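You operate a simulated robot arm through the tools that you are given. There is no shell and no other tool.

You run a simulated robot arm. Do the job below in one go: nothing can be reset, and whatever is moved stays where it is left.

JOB
Cure the black mould on the hot plate at 120 C, then switch the heat off and start the fan.
Fine: Leave the mould on the plate and the dial where you set it; the other moulds stay.

The check looks at the end state, three seconds after you hand in, the way a careful person would. Anything else that was tipped, shoved, dropped, spilled or broken makes it a failure.

ROBOT AND FRAMES
A 7-joint arm with a two-finger gripper, fixed in place. Base frame: the origin is at the foot of the arm, x ahead of it, y to its left, z up; the work surface is at about z = 0. Readings come in cm, degrees, newtons and seconds.
With the tool pointing down near the work surface it reaches from about 26 to 60 cm from the base axis. Its first joint turns from -143.0 to 143.0 degrees. Payload 1.08 kg.
The TCP is the grasp point between the finger pads, 1.6 cm short of the fingertips. In the tool frame z runs along the fingers and y along their closing line. The gripper opens to 8.8 cm. The gripper's body begins 5.8 cm behind the TCP.
Orientation is that of the tool frame in the base frame, as a unit quaternion [x, y, z, w]. With the fingers straight down and closing along the base's y, the tool's x points along the base's -x, its y along +y and its z along -z.

CONTROLS
- The arm moves only by the tool play_rows. Its argument "targets" is a list of rows, each a list of 7 numbers: the shift along the tool's x, y, z in cm, then the turn, a rotation vector about the tool's x, y, z in degrees, then the gripper command, from -1 (fully open) to 1 (shut), values between in proportion. In form: [[x, y, z, wx, wy, wz, hand], ...]. A call has 1 to 20 rows; each row shifts and turns the commanded pose from where the row before left it, along the tool's axes as they then stand. A row lasts 0.2 s, in which the tool goes at most 5 cm and 8.6 degrees; a call with a longer step from one row to the next is refused whole, and so is a gripper value outside its range. Where a pose cannot be reached the arm comes as near as it can. A force on the tool above 50 N (or 10 N above the force at the start of the call, whichever is more), or a blocked arm, ends the call early, and 0.2 s more pass. Each finger halts on what it meets, pressing with about 20 N; the grip force reading is that of the motor and also rises with nothing between the fingers. The clock runs only during rows and for 0.2 s after the last one: add rows that do not move to give the fingers time. It gives the time, the measured TCP pose, the force on the tool (base axes), the opening and the grip force at its end, in the units of the frame above (readings bear some noise), with the torque about the TCP (base axes, N m) and any sound that the robot's microphone picked up.
- Cameras (640 x 400 px; columns grow to the right, rows downward): "scene" is fixed at [39.84, 65.05, 58.83]; the picture's right is [-0.99, 0.10, 0.00], its down [0.06, 0.60, -0.80] and it looks along [-0.08, -0.79, -0.60] (base axes); focal length 289 px, centre (320, 200). "wrist" rides on the gripper at [8.2, -0.8, -9.2] in the tool frame; the picture's right is [0.10, 0.99, 0.00], its down [-0.70, 0.07, -0.71] and it looks along [-0.71, 0.07, 0.71] (tool axes); focal length 256 px, centre (320, 200). There is no depth. A picture from a camera that has moved, and an enlarged one, comes with that camera's place and axes in the base frame and with its lens.
- snapshot(camera): a new picture of that camera. It takes no simulated time.
- zoom(camera, box): a new picture of the part [left, top, right, bottom] of that camera's present view, enlarged. It takes no simulated time.
- job_done(): hands the job in; it is judged then, once.

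Places have to be worked out from the pictures, the camera data and where the tool is seen. Open the gripper and draw the arm clear of the work before you hand the job in, unless the task says otherwise.

The tools are called after "Request:" by a JSON object that holds its "op" and its "data". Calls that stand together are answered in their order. play_rows: Moves the arm, as the interface text tells. Its arguments: {"type":"object","properties":{"targets":{"type":"array"}},"required":["targets"]} The other tools are called the same way: snapshot (camera) takes a picture; zoom (camera, box) takes an enlarged picture of a part of a camera's view; job_done () hands the job in.

At the start:

```text
time: 0.0
tool_pos: [33.0, 24.2, 36.92]
ee_rot: [-0.001, 1.0, 0.0, 0.0]
wrist_force: [-0.2, 0.1, -0.8]
ft_torque: [-0.02, 0.02, -0.01]
width: 8.78
finger_force: 0.0
```

scene: 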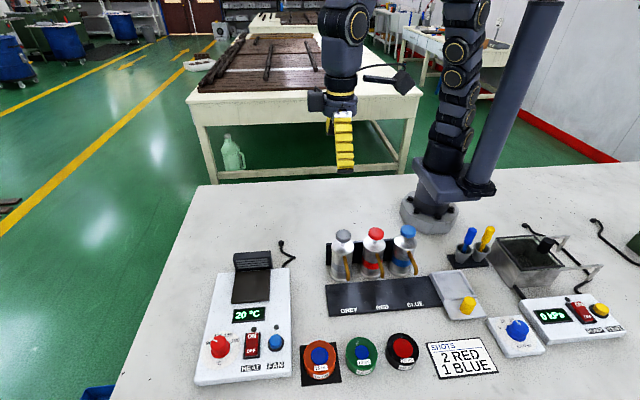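
wrist: 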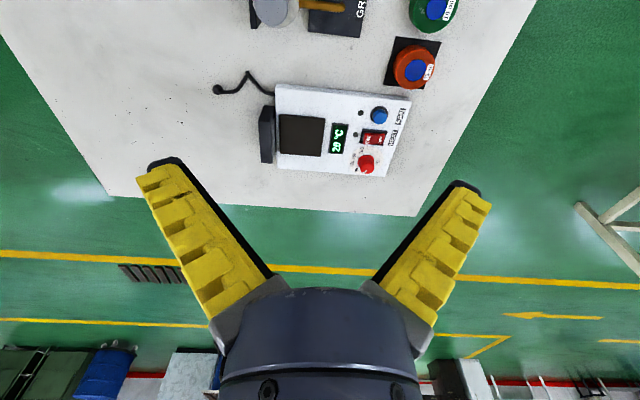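

The scene shows a hot plate unit on the left with a 20 °C display, a red dial, a HEAT switch and a FAN button, plus three moulds (orange, green, black). I'll zoom in to see the details.

Request:
{"op": "zoom", "data": {"camera": "scene", "box": [180, 230, 340, 400]}}

Request:
{"op": "zoom", "data": {"camera": "scene", "box": [290, 300, 510, 400]}}

Request:
{"op": "zoom", "data": {"camera": "wrist", "box": [240, 60, 440, 190]}}

Request:
{"op": "zoom", "data": {"camera": "scene", "box": [320, 210, 640, 370]}}

```text
2.35 times, centred on (260, 315) of scene
camera zoom: at [39.84, 65.05, 58.83], right [-0.99, 0.1, 0.0], down [0.06, 0.6, -0.8], along [-0.08, -0.79, -0.6], focal length 680 px, centre (461, -71)
```

zoom: 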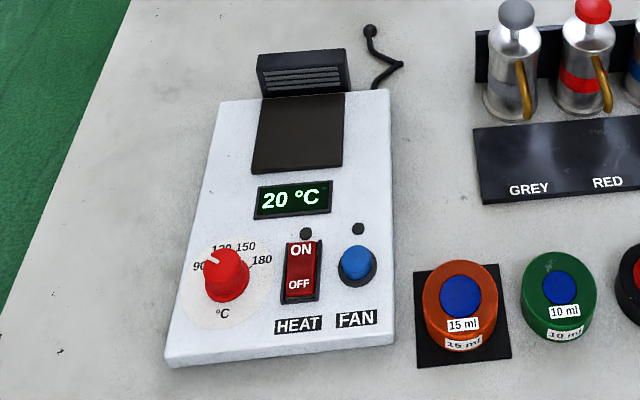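

```text
2.91 times, centred on (400, 350) of scene
camera zoom: at [39.84, 65.05, 58.83], right [-0.99, 0.1, 0.0], down [0.06, 0.6, -0.8], along [-0.08, -0.79, -0.6], focal length 841 px, centre (87, -236)
```

zoom: 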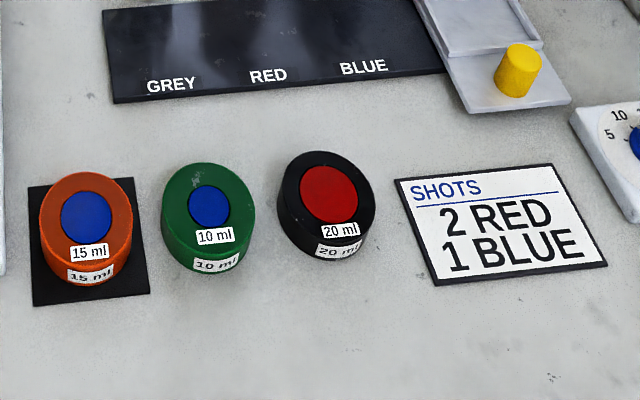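

```text
3.08 times, centred on (340, 125) of wrist
camera zoom: at [24.82, 23.28, 46.07], right [-0.1, 0.99, 0.0], down [0.7, 0.07, 0.71], along [0.71, 0.07, -0.71], focal length 788 px, centre (258, 431)
```

zoom: 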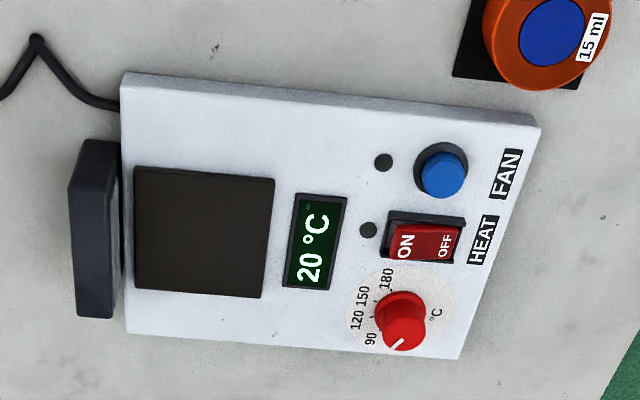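

```text
2.00 times, centred on (480, 290) of scene
camera zoom: at [39.84, 65.05, 58.83], right [-0.99, 0.1, 0.0], down [0.06, 0.6, -0.8], along [-0.08, -0.79, -0.6], focal length 578 px, centre (0, 20)
```

zoom: 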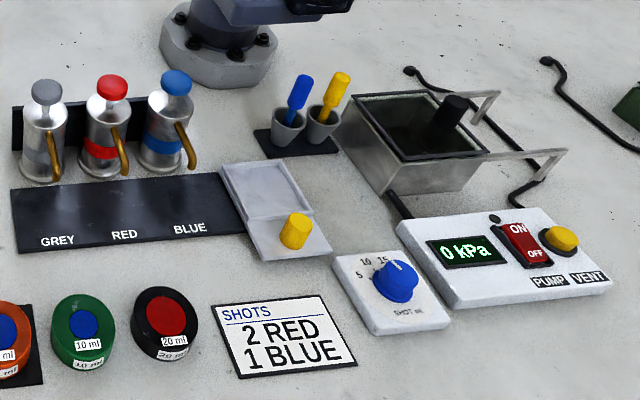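

Black mould appears near (21, 39.5), the hot plate near (51, 22), and the dial/switch/fan at about x 55/50/45, y 36. I'll bring the wrist camera nearer to the control unit to read the dial markings, staying well above everything.

Request:
{"op": "play_rows", "data": {"targets": [[-1, 2, 3.2, 0, 0, 0, -1], [-1, 2, 3.2, 0, 0, 0, -1], [-1, 2, 3.2, 0, 0, 0, -1], [-1, 2, 3.2, 0, 0, 0, -1], [-1, 2, 3.2, 0, 0, 0, -1], [0, 0, 0, 0, 0, 0, -1]]}}

```text
time: 1.4
tool_pos: [38.12, 34.08, 20.92]
ee_rot: [0.0, 1.0, 0.0, 0.001]
wrist_force: [0.2, 1.1, -0.3]
ft_torque: [-0.03, 0.03, -0.02]
width: 8.82
finger_force: 0.0
```

The arm is at (38, 34, 21) with no contact. I'll take wrist and scene pictures.

Request:
{"op": "snapshot", "data": {"camera": "wrist"}}

Request:
{"op": "snapshot", "data": {"camera": "scene"}}

```text
taken
camera wrist: at [30.01, 33.17, 30.03], right [-0.1, 0.99, 0.0], down [0.7, 0.07, 0.71], along [0.71, 0.07, -0.71], focal length 256 px, centre (320, 200)
```

wrist: 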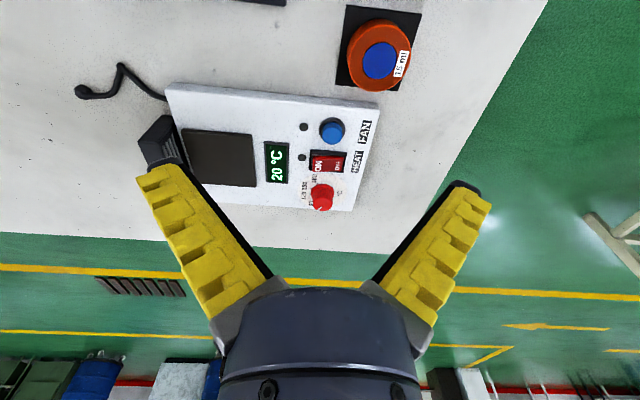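

```text
taken
```

scene: 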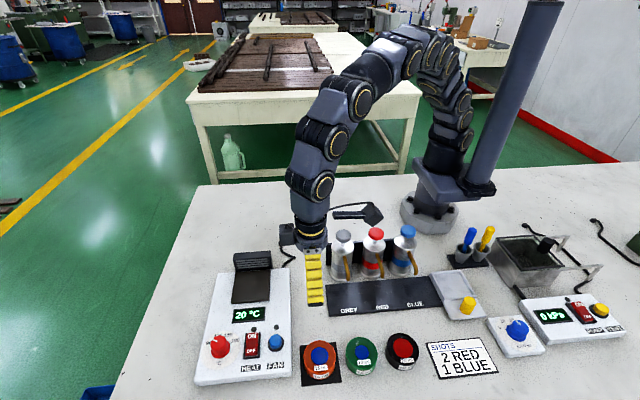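

I'll enlarge the dial and switch area and the moulds in the wrist view.

Request:
{"op": "zoom", "data": {"camera": "wrist", "box": [260, 110, 380, 220]}}

Request:
{"op": "zoom", "data": {"camera": "wrist", "box": [130, 70, 390, 220]}}

Request:
{"op": "zoom", "data": {"camera": "scene", "box": [200, 320, 290, 385]}}

```text
3.64 times, centred on (320, 165) of wrist
camera zoom: at [30.01, 33.17, 30.03], right [-0.1, 0.99, 0.0], down [0.7, 0.07, 0.71], along [0.71, 0.07, -0.71], focal length 931 px, centre (320, 327)
```

zoom: 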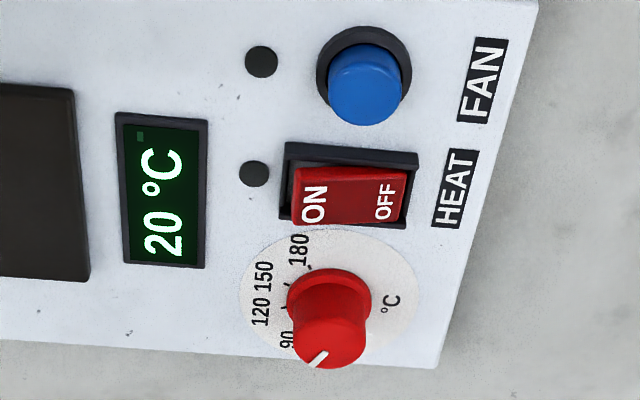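

```text
2.46 times, centred on (260, 145) of wrist
camera zoom: at [30.01, 33.17, 30.03], right [-0.1, 0.99, 0.0], down [0.7, 0.07, 0.71], along [0.71, 0.07, -0.71], focal length 630 px, centre (468, 335)
```

zoom: 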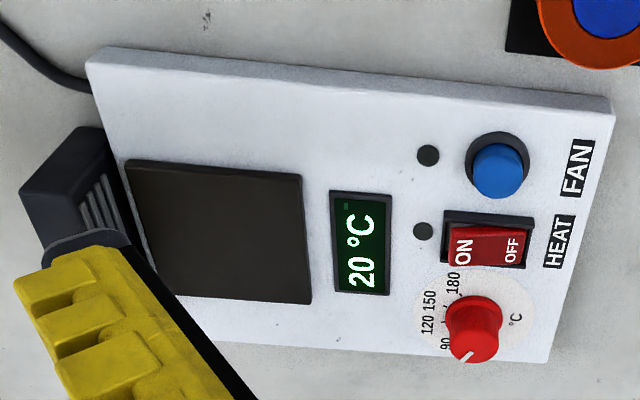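

```text
6.15 times, centred on (245, 352) of scene
camera zoom: at [39.84, 65.05, 58.83], right [-0.99, 0.1, 0.0], down [0.06, 0.6, -0.8], along [-0.08, -0.79, -0.6], focal length 1779 px, centre (782, -738)
```

zoom: 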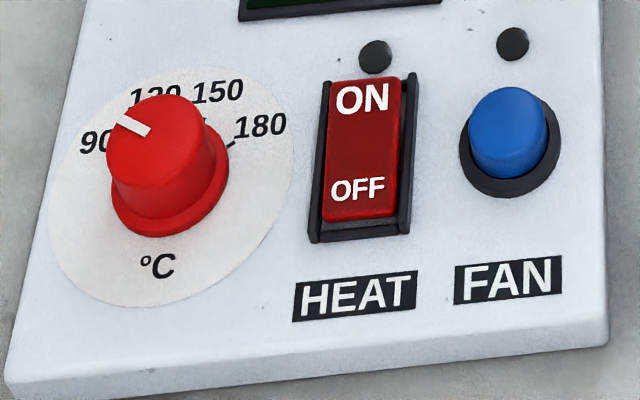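

Unit top sits at about z 2.7; dial centre is around (56.0, 36.3) with 90/120/150/180 spaced by about 40°, clockwise upward; heat rocker is near (50, 36.3) and the fan near (45.5, 36.5). Now I move high over the black mould to measure it.

Request:
{"op": "play_rows", "data": {"targets": [[4.2, 1.38, 0, 0, 0, 0, -1], [4.2, 1.38, 0, 0, 0, 0, -1], [4.2, 1.38, 0, 0, 0, 0, -1], [4.2, 1.38, 0, 0, 0, 0, -1], [0, 0, 2, 0, 0, 0, -1], [0, 0, 0, 0, 0, 0, -1]]}}

Request:
{"op": "snapshot", "data": {"camera": "wrist"}}

Request:
{"op": "snapshot", "data": {"camera": "scene"}}

```text
time: 2.8
tool_pos: [21.03, 39.81, 18.99]
ee_rot: [0.0, 1.0, 0.0, 0.0]
wrist_force: [0.1, 0.2, -0.6]
ft_torque: [0.02, 0.03, 0.02]
width: 8.78
finger_force: 0.1
```

```text
taken
camera wrist: at [12.83, 38.83, 28.14], right [-0.1, 0.99, 0.0], down [0.7, 0.07, 0.71], along [0.71, 0.07, -0.7], focal length 256 px, centre (320, 200)
```

wrist: 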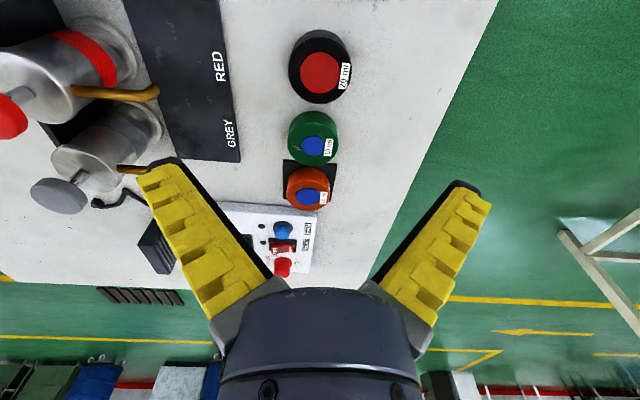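

```text
taken
```

scene: 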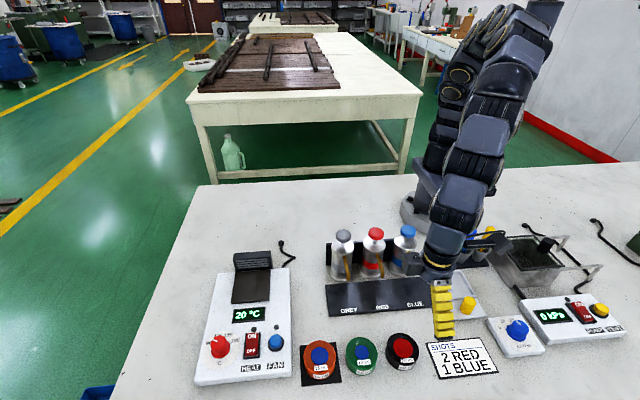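

The black mould is in view. I'll enlarge it in both views to triangulate.

Request:
{"op": "zoom", "data": {"camera": "wrist", "box": [260, 10, 380, 120]}}

Request:
{"op": "zoom", "data": {"camera": "scene", "box": [370, 315, 440, 380]}}

```text
3.64 times, centred on (320, 65) of wrist
camera zoom: at [12.83, 38.83, 28.14], right [-0.1, 0.99, 0.0], down [0.7, 0.07, 0.71], along [0.71, 0.07, -0.7], focal length 931 px, centre (320, 691)
```

zoom: 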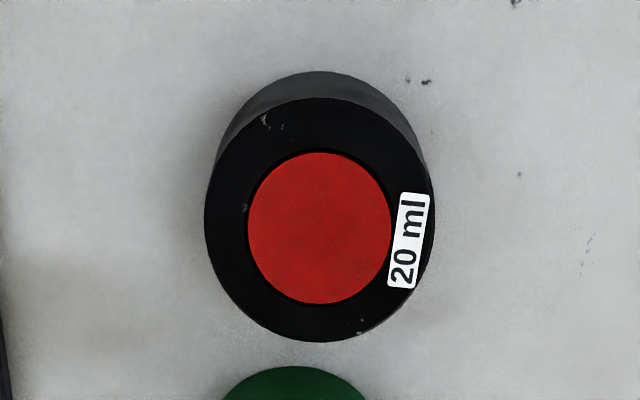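

```text
6.15 times, centred on (405, 348) of scene
camera zoom: at [39.84, 65.05, 58.83], right [-0.99, 0.1, 0.0], down [0.06, 0.6, -0.8], along [-0.08, -0.79, -0.6], focal length 1779 px, centre (-203, -708)
```

zoom: 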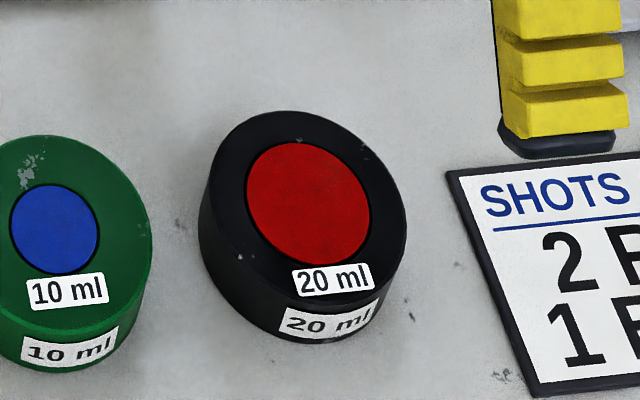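

The mould's top is at z ≈ 3.1, diameter ≈ 5.8 cm, centred at (21.3, 39.65). I'll descend to just above it, staying clear, and check alignment.

Request:
{"op": "play_rows", "data": {"targets": [[-0.1, -0.07, 4, 0, 0, 0, -1], [0, 0, 4, 0, 0, 0, -1], [0, 0, 3, 0, 0, 0, -1], [0, 0, 1.5, 0, 0, 0, -1], [0, 0, 0, 0, 0, 0, -1]]}}

Request:
{"op": "snapshot", "data": {"camera": "wrist"}}

Request:
{"op": "zoom", "data": {"camera": "scene", "box": [340, 270, 500, 390]}}

```text
time: 4.0
tool_pos: [21.1, 39.45, 6.35]
ee_rot: [0.0, 1.0, 0.0, 0.001]
wrist_force: [-0.4, -0.2, -0.1]
ft_torque: [-0.01, -0.02, 0.0]
width: 8.8
finger_force: 0.0
```

```text
taken
camera wrist: at [13.02, 38.51, 15.42], right [-0.1, 0.99, 0.0], down [0.7, 0.07, 0.71], along [0.71, 0.07, -0.71], focal length 256 px, centre (320, 200)
```

wrist: 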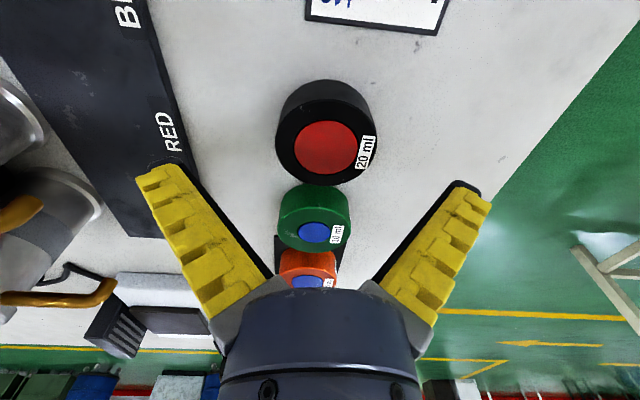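

```text
3.33 times, centred on (420, 330) of scene
camera zoom: at [39.84, 65.05, 58.83], right [-0.99, 0.1, 0.0], down [0.06, 0.6, -0.8], along [-0.08, -0.79, -0.6], focal length 964 px, centre (-13, -233)
```

zoom: 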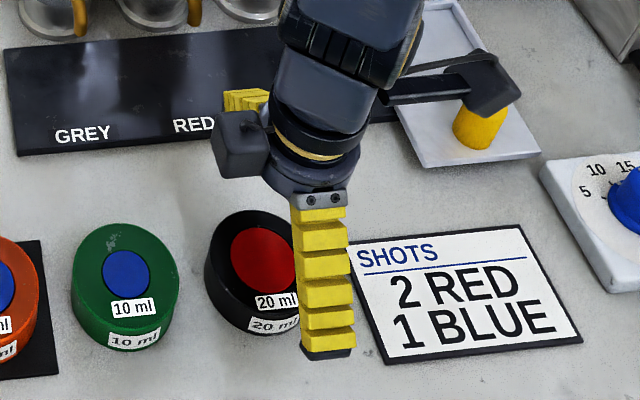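

The fingers straddle the mould well (offset about 0.1 cm). I'll descend so the tips stop about 0.8 cm above the table and close gently.

Request:
{"op": "play_rows", "data": {"targets": [[0, 0.05, 2, 0, 0, 0, -1], [0, 0, 1.4, 0, 0, 0, -1], [0, 0, 0.6, 0, 0, 0, -1], [0, 0, 0, 0, 0, 0, -1], [0, 0, 0, 0, 0, 0, -0.6], [0, 0, 0, 0, 0, 0, -0.35], [0, 0, 0, 0, 0, 0, -0.2], [0, 0, 0, 0, 0, 0, 0.2], [0, 0, 0, 0, 0, 0, 0.5], [0, 0, 0, 0, 0, 0, 0.5]]}}

Request:
{"op": "snapshot", "data": {"camera": "wrist"}}

Request:
{"op": "zoom", "data": {"camera": "scene", "box": [340, 270, 500, 390]}}

```text
time: 6.2
tool_pos: [21.24, 39.8, 2.47]
ee_rot: [0.0, 1.0, -0.001, 0.0]
wrist_force: [2.3, -0.4, 4.1]
ft_torque: [0.05, 0.05, -0.03]
width: 5.53
finger_force: 20.4
```

```text
taken
camera wrist: at [13.1, 38.81, 11.51], right [-0.1, 0.99, 0.0], down [0.7, 0.07, 0.71], along [0.71, 0.07, -0.7], focal length 256 px, centre (320, 200)
```

wrist: 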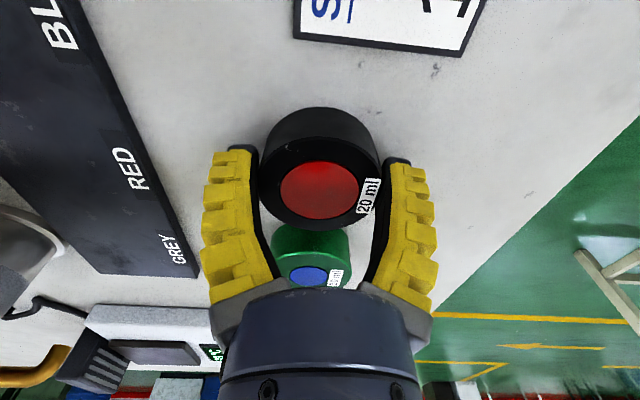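

```text
3.33 times, centred on (420, 330) of scene
camera zoom: at [39.84, 65.05, 58.83], right [-0.99, 0.1, 0.0], down [0.06, 0.6, -0.8], along [-0.08, -0.79, -0.6], focal length 964 px, centre (-13, -233)
```

zoom: 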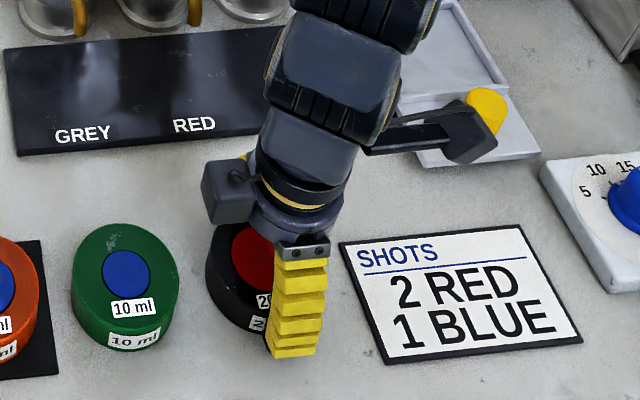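

Gripped (width 5.5, 20 N). I'll lift the mould 12 cm and check that it's held level.

Request:
{"op": "play_rows", "data": {"targets": [[0, 0, -1, 0, 0, 0, 0.5], [0, 0, -2, 0, 0, 0, 0.5], [0, 0, -3, 0, 0, 0, 0.5], [0, 0, -3, 0, 0, 0, 0.5], [0, 0, -3, 0, 0, 0, 0.5], [0, 0, 0, 0, 0, 0, 0.5]]}}

Request:
{"op": "snapshot", "data": {"camera": "wrist"}}

Request:
{"op": "snapshot", "data": {"camera": "scene"}}

```text
time: 7.6
tool_pos: [21.51, 39.87, 14.53]
ee_rot: [0.0, 1.0, -0.001, 0.0]
wrist_force: [0.3, -0.4, -1.2]
ft_torque: [0.02, -0.04, -0.01]
width: 5.51
finger_force: 19.9
```

```text
taken
camera wrist: at [13.27, 38.88, 23.68], right [-0.1, 0.99, 0.0], down [0.7, 0.07, 0.71], along [0.71, 0.07, -0.71], focal length 256 px, centre (320, 200)
```

wrist: 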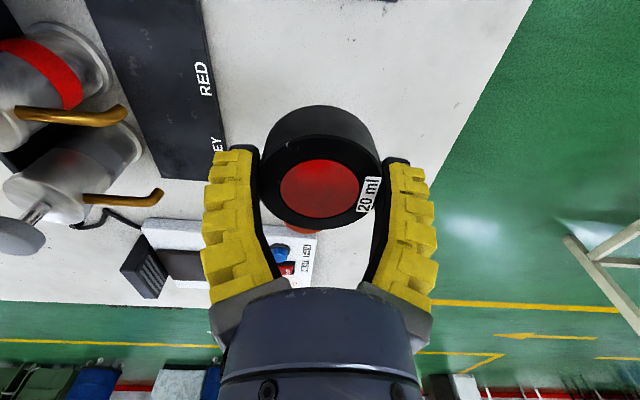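

```text
taken
```

scene: 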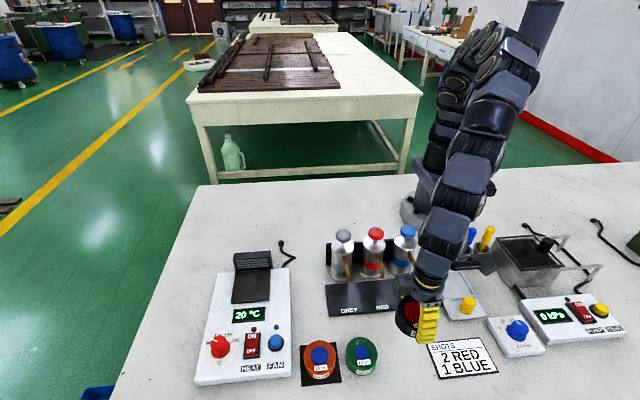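

The mould is held level. I'll carry it at this height to above the hot plate at (51.3, 22.1).

Request:
{"op": "play_rows", "data": {"targets": [[-2, -1.2, 0, 0, 0, 0, 0.5], [-3.5, -2.05, 0, 0, 0, 0, 0.5], [-3.5, -2.05, 0, 0, 0, 0, 0.5], [-3.5, -2.05, 0, 0, 0, 0, 0.5], [-3.5, -2.05, 0, 0, 0, 0, 0.5], [-3.5, -2.05, 0, 0, 0, 0, 0.5], [-3.5, -2.05, 0, 0, 0, 0, 0.5], [-3.5, -2.05, 0, 0, 0, 0, 0.5], [-2.5, -1.45, 0, 0, 0, 0, 0.5], [-1.05, -0.6, 0, 0, 0, 0, 0.5], [0, 0, 0, 0, 0, 0, 0.5]]}}

Request:
{"op": "snapshot", "data": {"camera": "wrist"}}

Request:
{"op": "snapshot", "data": {"camera": "scene"}}

```text
time: 10.0
tool_pos: [51.56, 22.1, 14.59]
ee_rot: [0.0, 1.0, 0.0, -0.001]
wrist_force: [-0.3, -0.1, -1.8]
ft_torque: [0.0, -0.03, -0.01]
width: 5.46
finger_force: 20.0
```

```text
taken
camera wrist: at [43.38, 21.25, 23.58], right [-0.1, 0.99, 0.0], down [0.7, 0.07, 0.71], along [0.7, 0.07, -0.71], focal length 256 px, centre (320, 200)
```

wrist: 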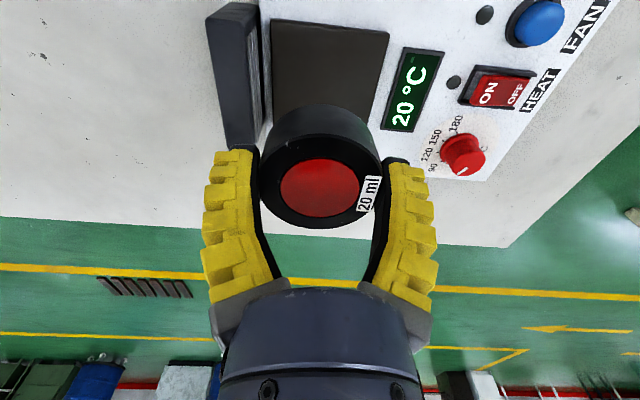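

```text
taken
```

scene: 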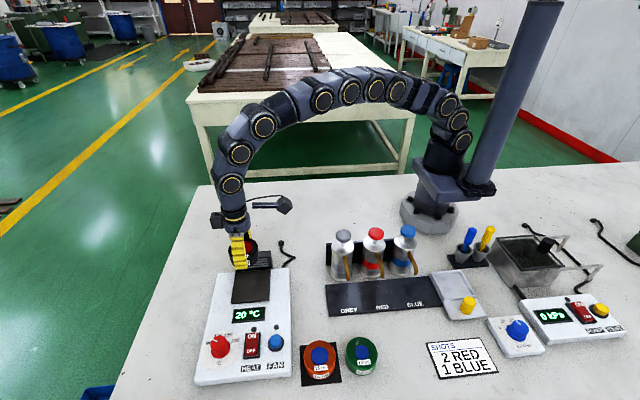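

The mould is above the hot plate region. I'll zoom in on the plate edges and the vent to refine the target before rotating the grip so the fingers avoid the vent.

Request:
{"op": "zoom", "data": {"camera": "wrist", "box": [190, 0, 470, 170]}}

Request:
{"op": "zoom", "data": {"camera": "scene", "box": [200, 220, 310, 330]}}

```text
2.29 times, centred on (330, 85) of wrist
camera zoom: at [43.38, 21.25, 23.58], right [-0.1, 0.99, 0.0], down [0.7, 0.07, 0.71], along [0.7, 0.07, -0.71], focal length 585 px, centre (297, 463)
```

zoom: 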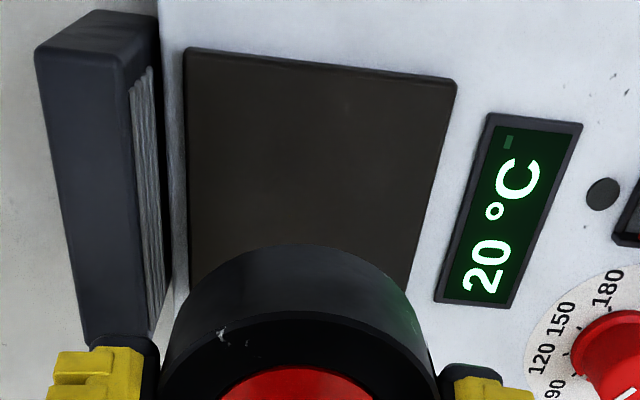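

```text
3.64 times, centred on (255, 275) of scene
camera zoom: at [39.84, 65.05, 58.83], right [-0.99, 0.1, 0.0], down [0.06, 0.6, -0.8], along [-0.08, -0.79, -0.6], focal length 1051 px, centre (556, -73)
```

zoom: 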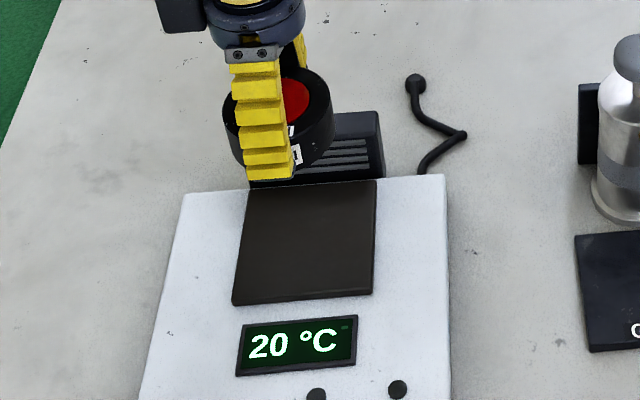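

Plate spans roughly x 47.2–55.5, y 18–26.4 (centre 51.35, 22.2) at z ≈ 2.9, with the vent face near y 17.5. I'll rotate the grip about 68° counter-clockwise in place so the fingers open along x, clear of the vent.

Request:
{"op": "play_rows", "data": {"targets": [[0, 0.1, 0, 0, 0, -8.5, 0.5], [0, 0, 0, 0, 0, -8.5, 0.5], [0, 0, 0, 0, 0, -8.5, 0.5], [0, 0, 0, 0, 0, -8.5, 0.5], [0, 0, 0, 0, 0, -8.5, 0.5], [0, 0, 0, 0, 0, -8.5, 0.5], [0, 0, 0, 0, 0, -8.5, 0.5], [0, 0, 0, 0, 0, -8.5, 0.5], [0, 0, 0, 0, 0, 0, 0.5], [0, 0, 0, 0, 0, 0, 0.5]]}}

Request:
{"op": "snapshot", "data": {"camera": "wrist"}}

Request:
{"op": "snapshot", "data": {"camera": "scene"}}

```text
time: 12.2
tool_pos: [51.23, 22.21, 14.51]
ee_rot: [-0.559, 0.829, 0.0, 0.0]
wrist_force: [-0.1, 0.2, -1.9]
ft_torque: [0.0, 0.01, -0.01]
width: 5.47
finger_force: 20.4
```

```text
taken
camera wrist: at [49.02, 14.23, 23.57], right [-0.96, 0.28, 0.0], down [0.2, 0.68, 0.71], along [0.2, 0.68, -0.71], focal length 256 px, centre (320, 200)
```

wrist: 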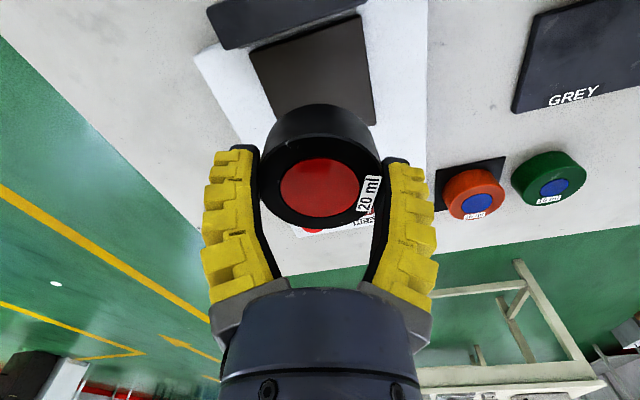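

```text
taken
```

scene: 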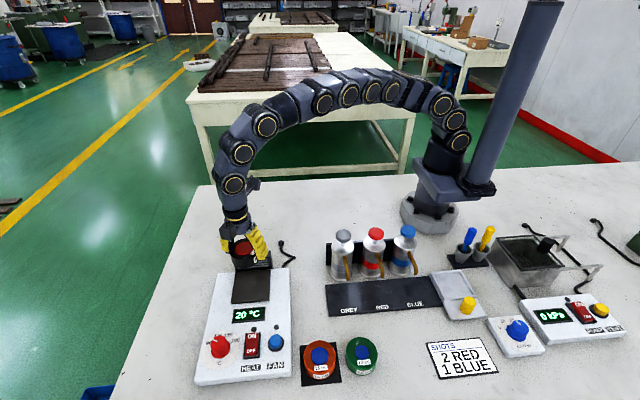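

The rotation worked. I'll descend to just above the plate (mould bottom ≈ z 3.6) and check.

Request:
{"op": "play_rows", "data": {"targets": [[0, 0, 3, 0, 0, 0, 0.5], [0, 0, 3, 0, 0, 0, 0.5], [0, 0, 1.5, 0, 0, 0, 0.5], [0, 0, 0.92, 0, 0, 0, 0.5], [0, 0, 0, 0, 0, 0, 0.5]]}}

Request:
{"op": "zoom", "data": {"camera": "scene", "box": [200, 220, 310, 330]}}

Request:
{"op": "snapshot", "data": {"camera": "wrist"}}

```text
time: 13.4
tool_pos: [51.37, 22.08, 6.02]
ee_rot: [-0.559, 0.829, 0.001, 0.0]
wrist_force: [0.1, -0.2, -0.9]
ft_torque: [0.0, 0.03, -0.02]
width: 5.46
finger_force: 19.9
```

```text
3.64 times, centred on (255, 275) of scene
camera zoom: at [39.84, 65.05, 58.83], right [-0.99, 0.1, 0.0], down [0.06, 0.6, -0.8], along [-0.08, -0.79, -0.6], focal length 1051 px, centre (556, -73)
```

zoom: 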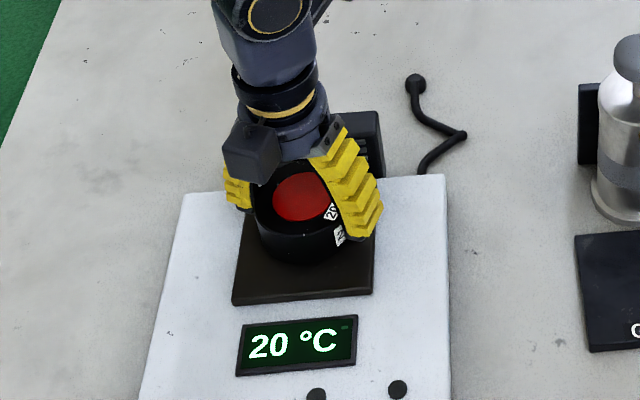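

```text
taken
camera wrist: at [49.02, 14.09, 15.17], right [-0.96, 0.28, 0.0], down [0.2, 0.68, 0.71], along [0.2, 0.68, -0.7], focal length 256 px, centre (320, 200)
```

wrist: 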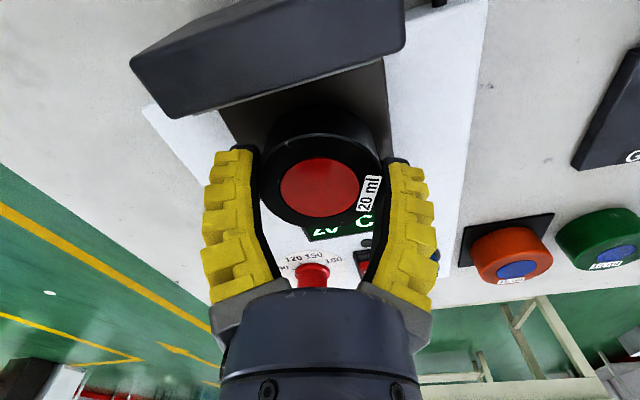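

The mould is centred over the plate. I'll lower it in small steps, watching the force.

Request:
{"op": "play_rows", "data": {"targets": [[0, 0, 0.2, 0, 0, 0, 0.5], [0, 0, 0.15, 0, 0, 0, 0.5], [0, 0, 0, 0, 0, 0, 0.5]]}}

```text
time: 14.2
tool_pos: [51.24, 22.03, 5.67]
ee_rot: [-0.558, 0.83, 0.0, 0.0]
wrist_force: [-0.7, -0.1, -1.9]
ft_torque: [0.02, -0.02, 0.04]
width: 5.48
finger_force: 19.5
```

No contact yet (force still just the mould's weight); I continue down in small steps.

Request:
{"op": "play_rows", "data": {"targets": [[0, 0, 0.12, 0, 0, 0, 0.5], [0, 0, 0.1, 0, 0, 0, 0.5], [0, 0, 0, 0, 0, 0, 0.5]]}}

```text
time: 15.0
tool_pos: [51.35, 22.1, 5.4]
ee_rot: [-0.558, 0.83, 0.0, 0.0]
wrist_force: [-0.1, -0.3, -1.2]
ft_torque: [0.04, 0.01, -0.03]
width: 5.51
finger_force: 20.3
```

Still no contact at commanded z ≈ 5.43; I lower another 0.15 cm.

Request:
{"op": "play_rows", "data": {"targets": [[0, 0, 0.08, 0, 0, 0, 0.5], [0, 0, 0.07, 0, 0, 0, 0.5], [0, 0, 0, 0, 0, 0, 0.5]]}}

Request:
{"op": "zoom", "data": {"camera": "scene", "box": [220, 250, 290, 320]}}

```text
time: 15.8
tool_pos: [51.53, 22.01, 5.33]
ee_rot: [-0.559, 0.829, 0.0, 0.0]
wrist_force: [-3.5, -1.2, 7.0]
ft_torque: [-0.2, 0.09, -0.05]
width: 5.57
finger_force: 20.2
```

```text
5.71 times, centred on (255, 285) of scene
camera zoom: at [39.84, 65.05, 58.83], right [-0.99, 0.1, 0.0], down [0.06, 0.6, -0.8], along [-0.08, -0.79, -0.6], focal length 1652 px, centre (691, -286)
```

zoom: 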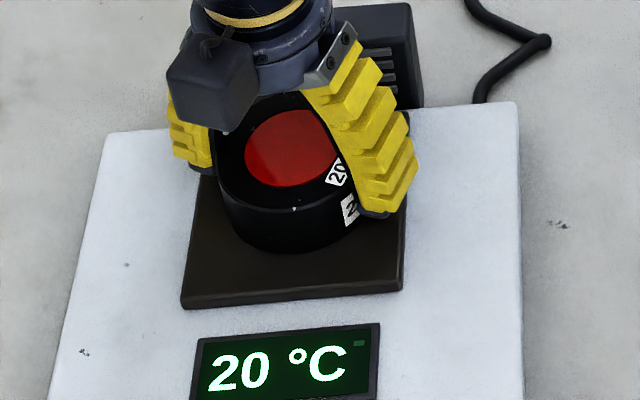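

Contact with the plate (7 N upward): the mould is resting on it. I open the fingers gradually and then rise straight up.

Request:
{"op": "play_rows", "data": {"targets": [[0, 0, 0, 0, 0, 0, -0.2], [0, 0, 0, 0, 0, 0, -0.4], [0, 0, 0, 0, 0, 0, -0.6], [0, 0, 0, 0, 0, 0, -0.7], [0, 0, 0, 0, 0, 0, -0.7], [0, 0, -1, 0, 0, 0, -0.7], [0, 0, -2, 0, 0, 0, -0.7], [0, 0, -3, 0, 0, 0, -0.7], [0, 0, -4, 0, 0, 0, -0.7], [0, 0, 0, 0, 0, 0, -0.7]]}}

Request:
{"op": "snapshot", "data": {"camera": "wrist"}}

Request:
{"op": "zoom", "data": {"camera": "scene", "box": [200, 220, 310, 330]}}

```text
time: 18.0
tool_pos: [51.59, 22.05, 15.29]
ee_rot: [-0.559, 0.829, 0.0, 0.0]
wrist_force: [0.4, 0.9, 0.8]
ft_torque: [-0.03, 0.02, 0.04]
width: 7.74
finger_force: 1.7
```

```text
taken
camera wrist: at [49.36, 14.09, 24.37], right [-0.96, 0.28, 0.0], down [0.2, 0.68, 0.71], along [0.2, 0.68, -0.71], focal length 256 px, centre (320, 200)
```

wrist: 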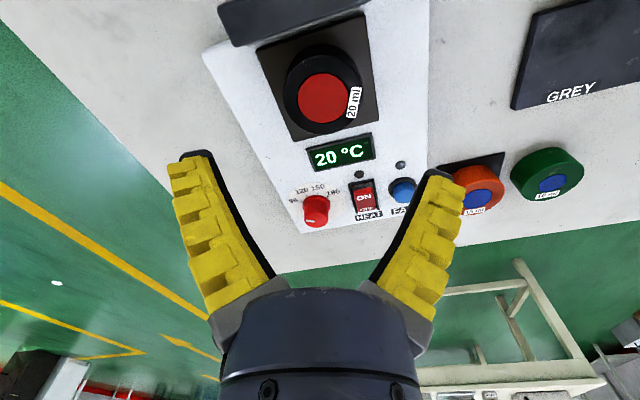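

```text
3.64 times, centred on (255, 275) of scene
camera zoom: at [39.84, 65.05, 58.83], right [-0.99, 0.1, 0.0], down [0.06, 0.6, -0.8], along [-0.08, -0.79, -0.6], focal length 1051 px, centre (556, -73)
```

zoom: 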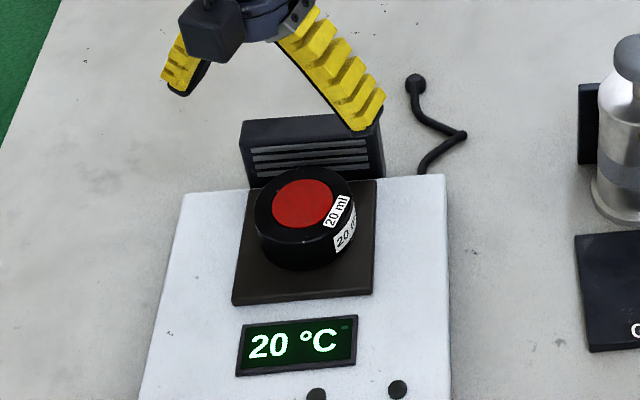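

The mould is fully on the plate. Now I look closely at the dial and controls from here.

Request:
{"op": "zoom", "data": {"camera": "wrist", "box": [270, 150, 430, 250]}}

Request:
{"op": "zoom", "data": {"camera": "wrist", "box": [285, 175, 345, 230]}}

Request:
{"op": "zoom", "data": {"camera": "scene", "box": [195, 325, 245, 370]}}

```text
4.00 times, centred on (350, 200) of wrist
camera zoom: at [49.36, 14.09, 24.37], right [-0.96, 0.28, 0.0], down [0.2, 0.68, 0.71], along [0.2, 0.68, -0.71], focal length 1024 px, centre (200, 200)
```

zoom: 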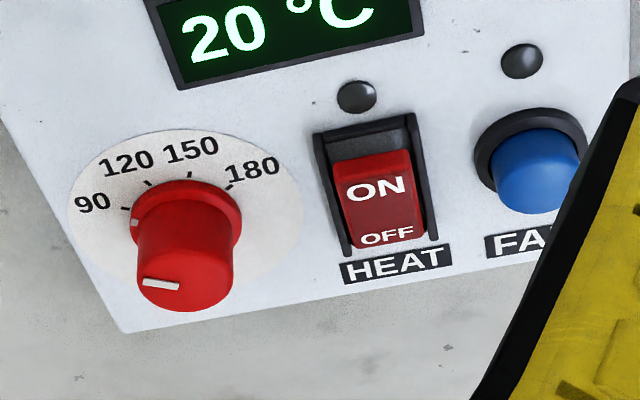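

```text
7.27 times, centred on (315, 202) of wrist
camera zoom: at [49.36, 14.09, 24.37], right [-0.96, 0.28, 0.0], down [0.2, 0.68, 0.71], along [0.2, 0.68, -0.71], focal length 1862 px, centre (356, 182)
```

zoom: 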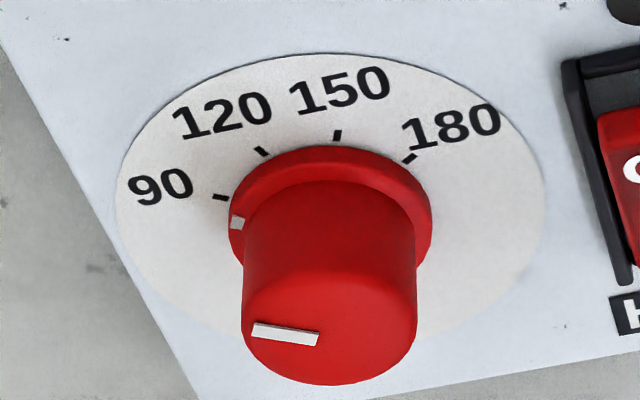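

```text
8.89 times, centred on (220, 348) of scene
camera zoom: at [39.84, 65.05, 58.83], right [-0.99, 0.1, 0.0], down [0.06, 0.6, -0.8], along [-0.08, -0.79, -0.6], focal length 2569 px, centre (1209, -1111)
```

zoom: 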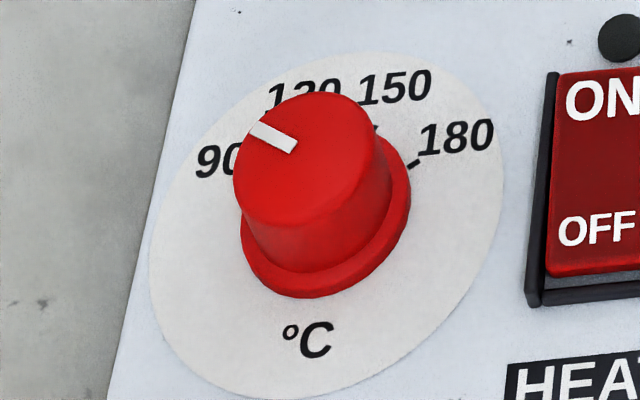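

The pointer sits a little below the 90 tick (about −63…−67°), and 120 is at −20°, so a clockwise turn of roughly 45° is needed. The dial at radius ~66 cm needs an outward-tilted tool, so I'll move over at height, turn to azimuth 55° and tilt 25° outward to test reach.

Request:
{"op": "play_rows", "data": {"targets": [[-3.9, 1.03, 0, 0, 0, 0, -0.3], [-3.9, 1.03, 0, 0, 0, 0, -0.3], [0, 0, 0, 0, 0, 6.5, -0.3], [0, 0, 0, 0, 0, 6.5, -0.3], [0, 0, 0, 0, -8.4, 0, -0.3], [0, 0, 0, 0, -8.4, 0, -0.3], [0, 0, 0, 0, -8.2, 0, -0.3], [0, 0, 0, 0, 0, 0, -0.3]]}}

Request:
{"op": "snapshot", "data": {"camera": "wrist"}}

Request:
{"op": "snapshot", "data": {"camera": "scene"}}

```text
time: 19.8
tool_pos: [52.38, 29.07, 15.52]
ee_rot: [-0.451, 0.866, 0.101, 0.193]
wrist_force: [-0.2, 0.1, 0.3]
ft_torque: [-0.03, -0.01, 0.04]
width: 6.1
finger_force: 2.7
out of reach, approached as far as the arm can: row 2
```

```text
taken
camera wrist: at [46.53, 19.33, 20.11], right [-0.87, 0.5, -0.04], down [0.13, 0.32, 0.94], along [0.48, 0.81, -0.34], focal length 256 px, centre (320, 200)
```

wrist: 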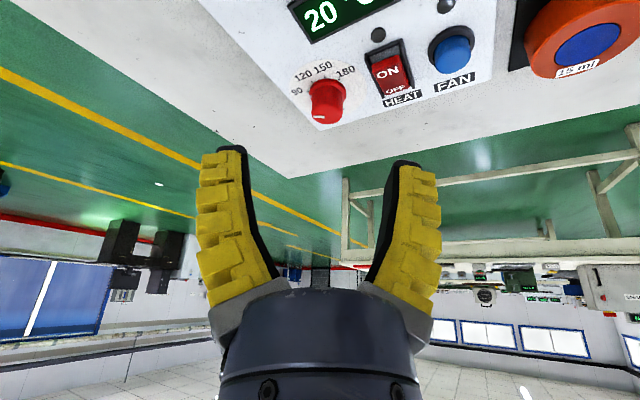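

```text
taken
```

scene: 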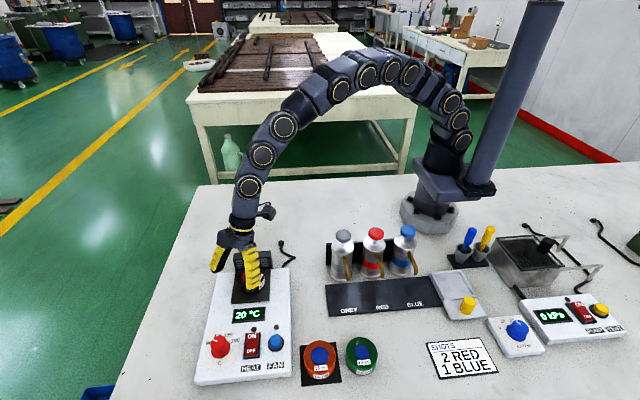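

Tool-down reach ended at radius 60 but the tilt took effect at (52.4, 29.1, 15.5). Now I move outward and down toward above the dial to see if the tilted tool reaches it.

Request:
{"op": "play_rows", "data": {"targets": [[-1.705, 0.383, 2.45, 0, 0, 0, -0.3], [-1.705, 0.383, 2.45, 0, 0, 0, -0.3], [-1.705, 0.383, 2.45, 0, 0, 0, -0.3], [0, 0, 0, 0, 0, 0, -0.3]]}}

Request:
{"op": "snapshot", "data": {"camera": "scene"}}

Request:
{"op": "snapshot", "data": {"camera": "wrist"}}

```text
time: 20.8
tool_pos: [55.74, 36.23, 10.69]
ee_rot: [-0.45, 0.866, 0.1, 0.192]
wrist_force: [-0.5, 0.1, -1.0]
ft_torque: [-0.01, 0.03, -0.01]
width: 6.13
finger_force: 3.1
```

```text
taken
```

scene: 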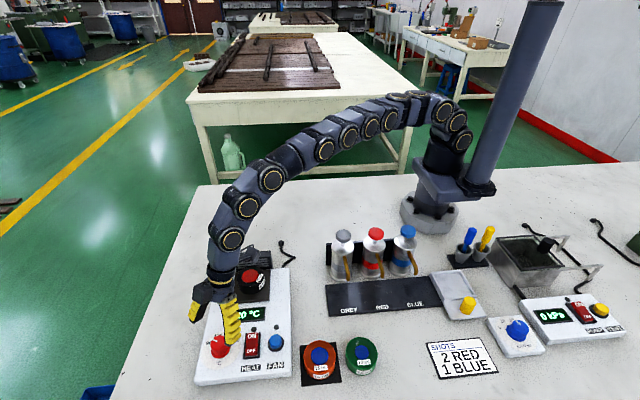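

```text
taken
camera wrist: at [49.94, 26.37, 15.5], right [-0.87, 0.5, -0.04], down [0.13, 0.32, 0.94], along [0.48, 0.81, -0.34], focal length 256 px, centre (320, 200)
```

wrist: 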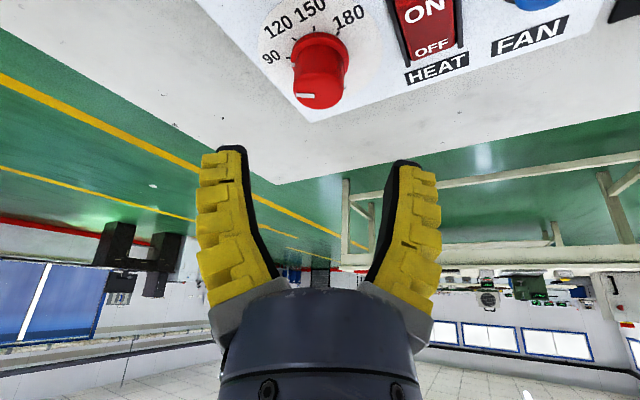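

The tilted tool reaches above the dial: (55.7, 36.2, 10.7). I'll zoom the wrist view to align the grip centre with the knob axis.

Request:
{"op": "zoom", "data": {"camera": "wrist", "box": [240, 0, 400, 130]}}

Request:
{"op": "zoom", "data": {"camera": "scene", "box": [180, 270, 280, 390]}}

```text
3.08 times, centred on (320, 65) of wrist
camera zoom: at [49.94, 26.37, 15.5], right [-0.87, 0.5, -0.04], down [0.13, 0.32, 0.94], along [0.48, 0.81, -0.34], focal length 788 px, centre (320, 615)
```

zoom: 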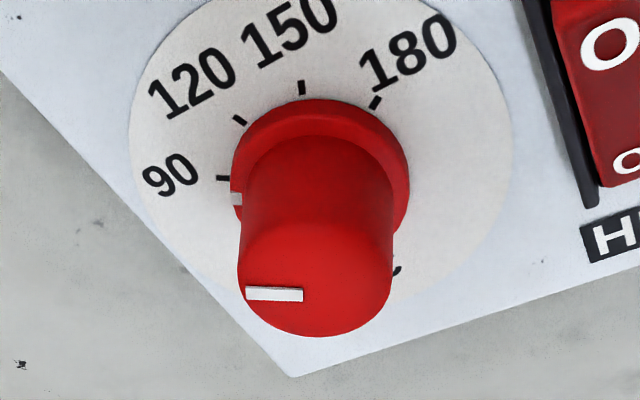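

```text
3.33 times, centred on (230, 330) of scene
camera zoom: at [39.84, 65.05, 58.83], right [-0.99, 0.1, 0.0], down [0.06, 0.6, -0.8], along [-0.08, -0.79, -0.6], focal length 964 px, centre (620, -233)
```

zoom: 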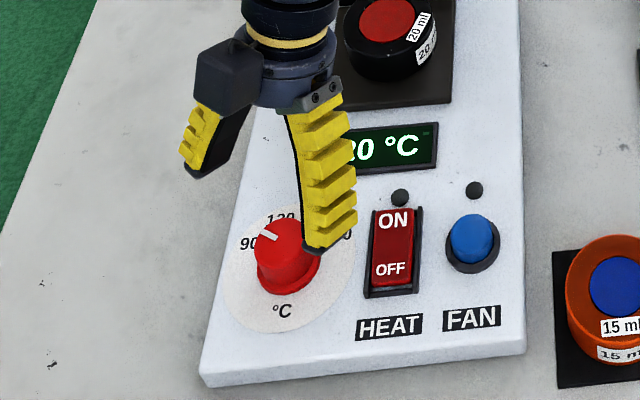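

Dial axis works out at about (55.95, 36.0), knob top z ≈ 5.25, skirt top ≈ 3.2. I descend to about z 7 above it and check alignment.

Request:
{"op": "play_rows", "data": {"targets": [[0.83, -0.105, 1.737, 0, 0, 0, -0.3], [0.83, -0.104, 1.736, 0, 0, 0, -0.3], [0, 0, 0, 0, 0, 0, -0.3], [0, 0, 0, 0, 0, 0, -0.3]]}}

Request:
{"op": "zoom", "data": {"camera": "wrist", "box": [190, 20, 450, 200]}}

Request:
{"op": "zoom", "data": {"camera": "scene", "box": [180, 270, 280, 390]}}

```text
time: 21.8
tool_pos: [55.89, 35.99, 6.96]
ee_rot: [-0.451, 0.866, 0.1, 0.192]
wrist_force: [0.1, -0.2, 0.2]
ft_torque: [-0.01, -0.01, -0.02]
width: 6.11
finger_force: 2.9
```

```text
2.22 times, centred on (320, 110) of wrist
camera zoom: at [50.1, 26.19, 11.72], right [-0.87, 0.49, -0.04], down [0.13, 0.32, 0.94], along [0.48, 0.81, -0.34], focal length 569 px, centre (320, 400)
```

zoom: 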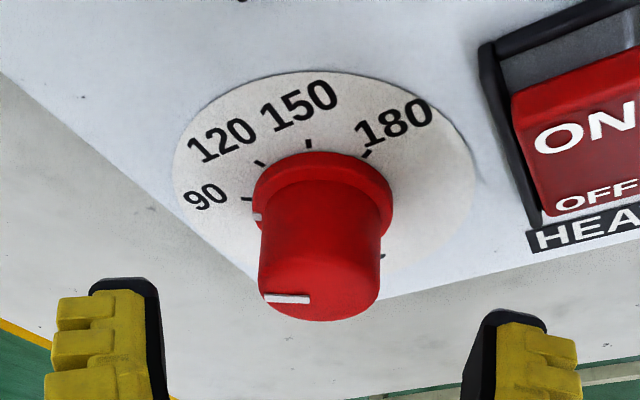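

```text
3.33 times, centred on (230, 330) of scene
camera zoom: at [39.84, 65.05, 58.83], right [-0.99, 0.1, 0.0], down [0.06, 0.6, -0.8], along [-0.08, -0.79, -0.6], focal length 964 px, centre (620, -233)
```

zoom: 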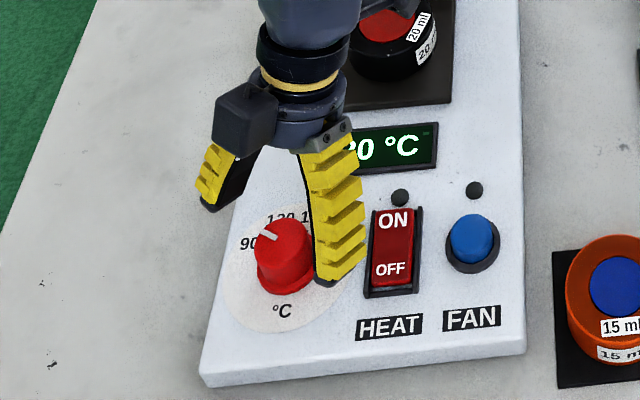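

The grip centre lines up with the knob. I descend the last 1.75 cm and close on the knob slowly.

Request:
{"op": "play_rows", "data": {"targets": [[0.42, 0, 0.9, 0, 0, 0, -0.3], [0.32, 0, 0.686, 0, 0, 0, -0.3], [0, 0, 0, 0, 0, 0, -0.3], [0, 0, 0, 0, 0, 0, 0.0], [0, 0, 0, 0, 0, 0, 0.2], [0, 0, 0, 0, 0, 0, 0.35], [0, 0, 0, 0, 0, 0, 0.5], [0, 0, 0, 0, 0, 0, 0.7], [0, 0, 0, 0, 0, 0, 0.7]]}}

Request:
{"op": "snapshot", "data": {"camera": "wrist"}}

Request:
{"op": "zoom", "data": {"camera": "scene", "box": [180, 270, 280, 390]}}

```text
time: 23.8
tool_pos: [56.05, 35.92, 5.38]
ee_rot: [-0.45, 0.866, 0.1, 0.192]
wrist_force: [-10.4, -13.1, 13.5]
ft_torque: [-0.1, 0.1, 0.02]
width: 2.37
finger_force: 21.9
```

```text
taken
camera wrist: at [50.19, 26.19, 10.13], right [-0.87, 0.5, -0.04], down [0.13, 0.32, 0.94], along [0.48, 0.81, -0.34], focal length 256 px, centre (320, 200)
```

wrist: 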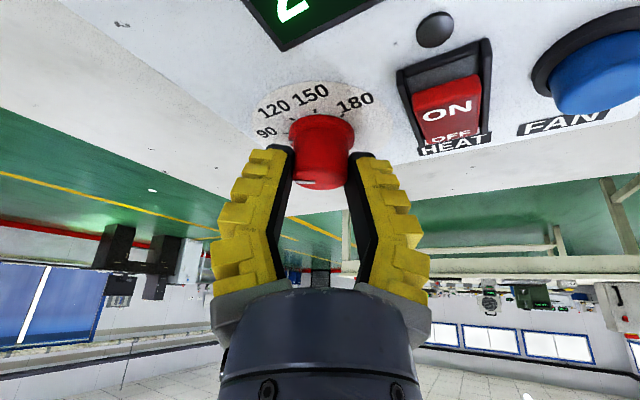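

```text
3.33 times, centred on (230, 330) of scene
camera zoom: at [39.84, 65.05, 58.83], right [-0.99, 0.1, 0.0], down [0.06, 0.6, -0.8], along [-0.08, -0.79, -0.6], focal length 964 px, centre (620, -233)
```

zoom: 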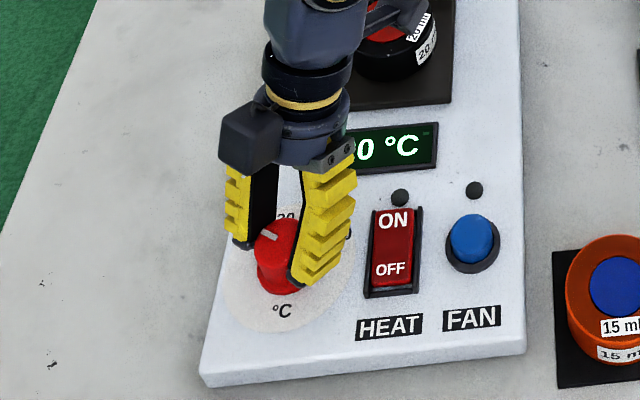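

The knob is gripped (2.4 cm), but the tool feels about 20 N along its axis, so I back off by 0.12 cm along the tool axis to relieve it before turning.

Request:
{"op": "play_rows", "data": {"targets": [[0.04, 0, -0.12, 0, 0, 0, 0.7], [0, 0, 0, 0, 0, 0, 0.7]]}}

Request:
{"op": "zoom", "data": {"camera": "wrist", "box": [240, 70, 400, 200]}}

```text
time: 24.4
tool_pos: [55.91, 35.97, 5.55]
ee_rot: [-0.449, 0.866, 0.099, 0.194]
wrist_force: [3.3, -5.8, 3.1]
ft_torque: [-0.13, -0.03, -0.02]
width: 1.94
finger_force: 22.5
```

```text
3.08 times, centred on (320, 135) of wrist
camera zoom: at [50.13, 26.15, 10.21], right [-0.87, 0.5, -0.05], down [0.13, 0.32, 0.94], along [0.48, 0.81, -0.34], focal length 788 px, centre (320, 400)
```

zoom: 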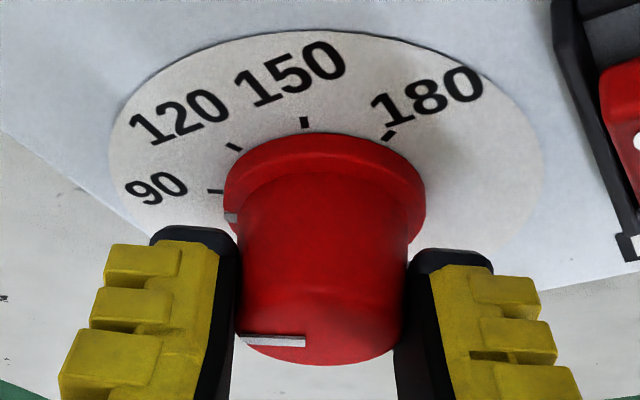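

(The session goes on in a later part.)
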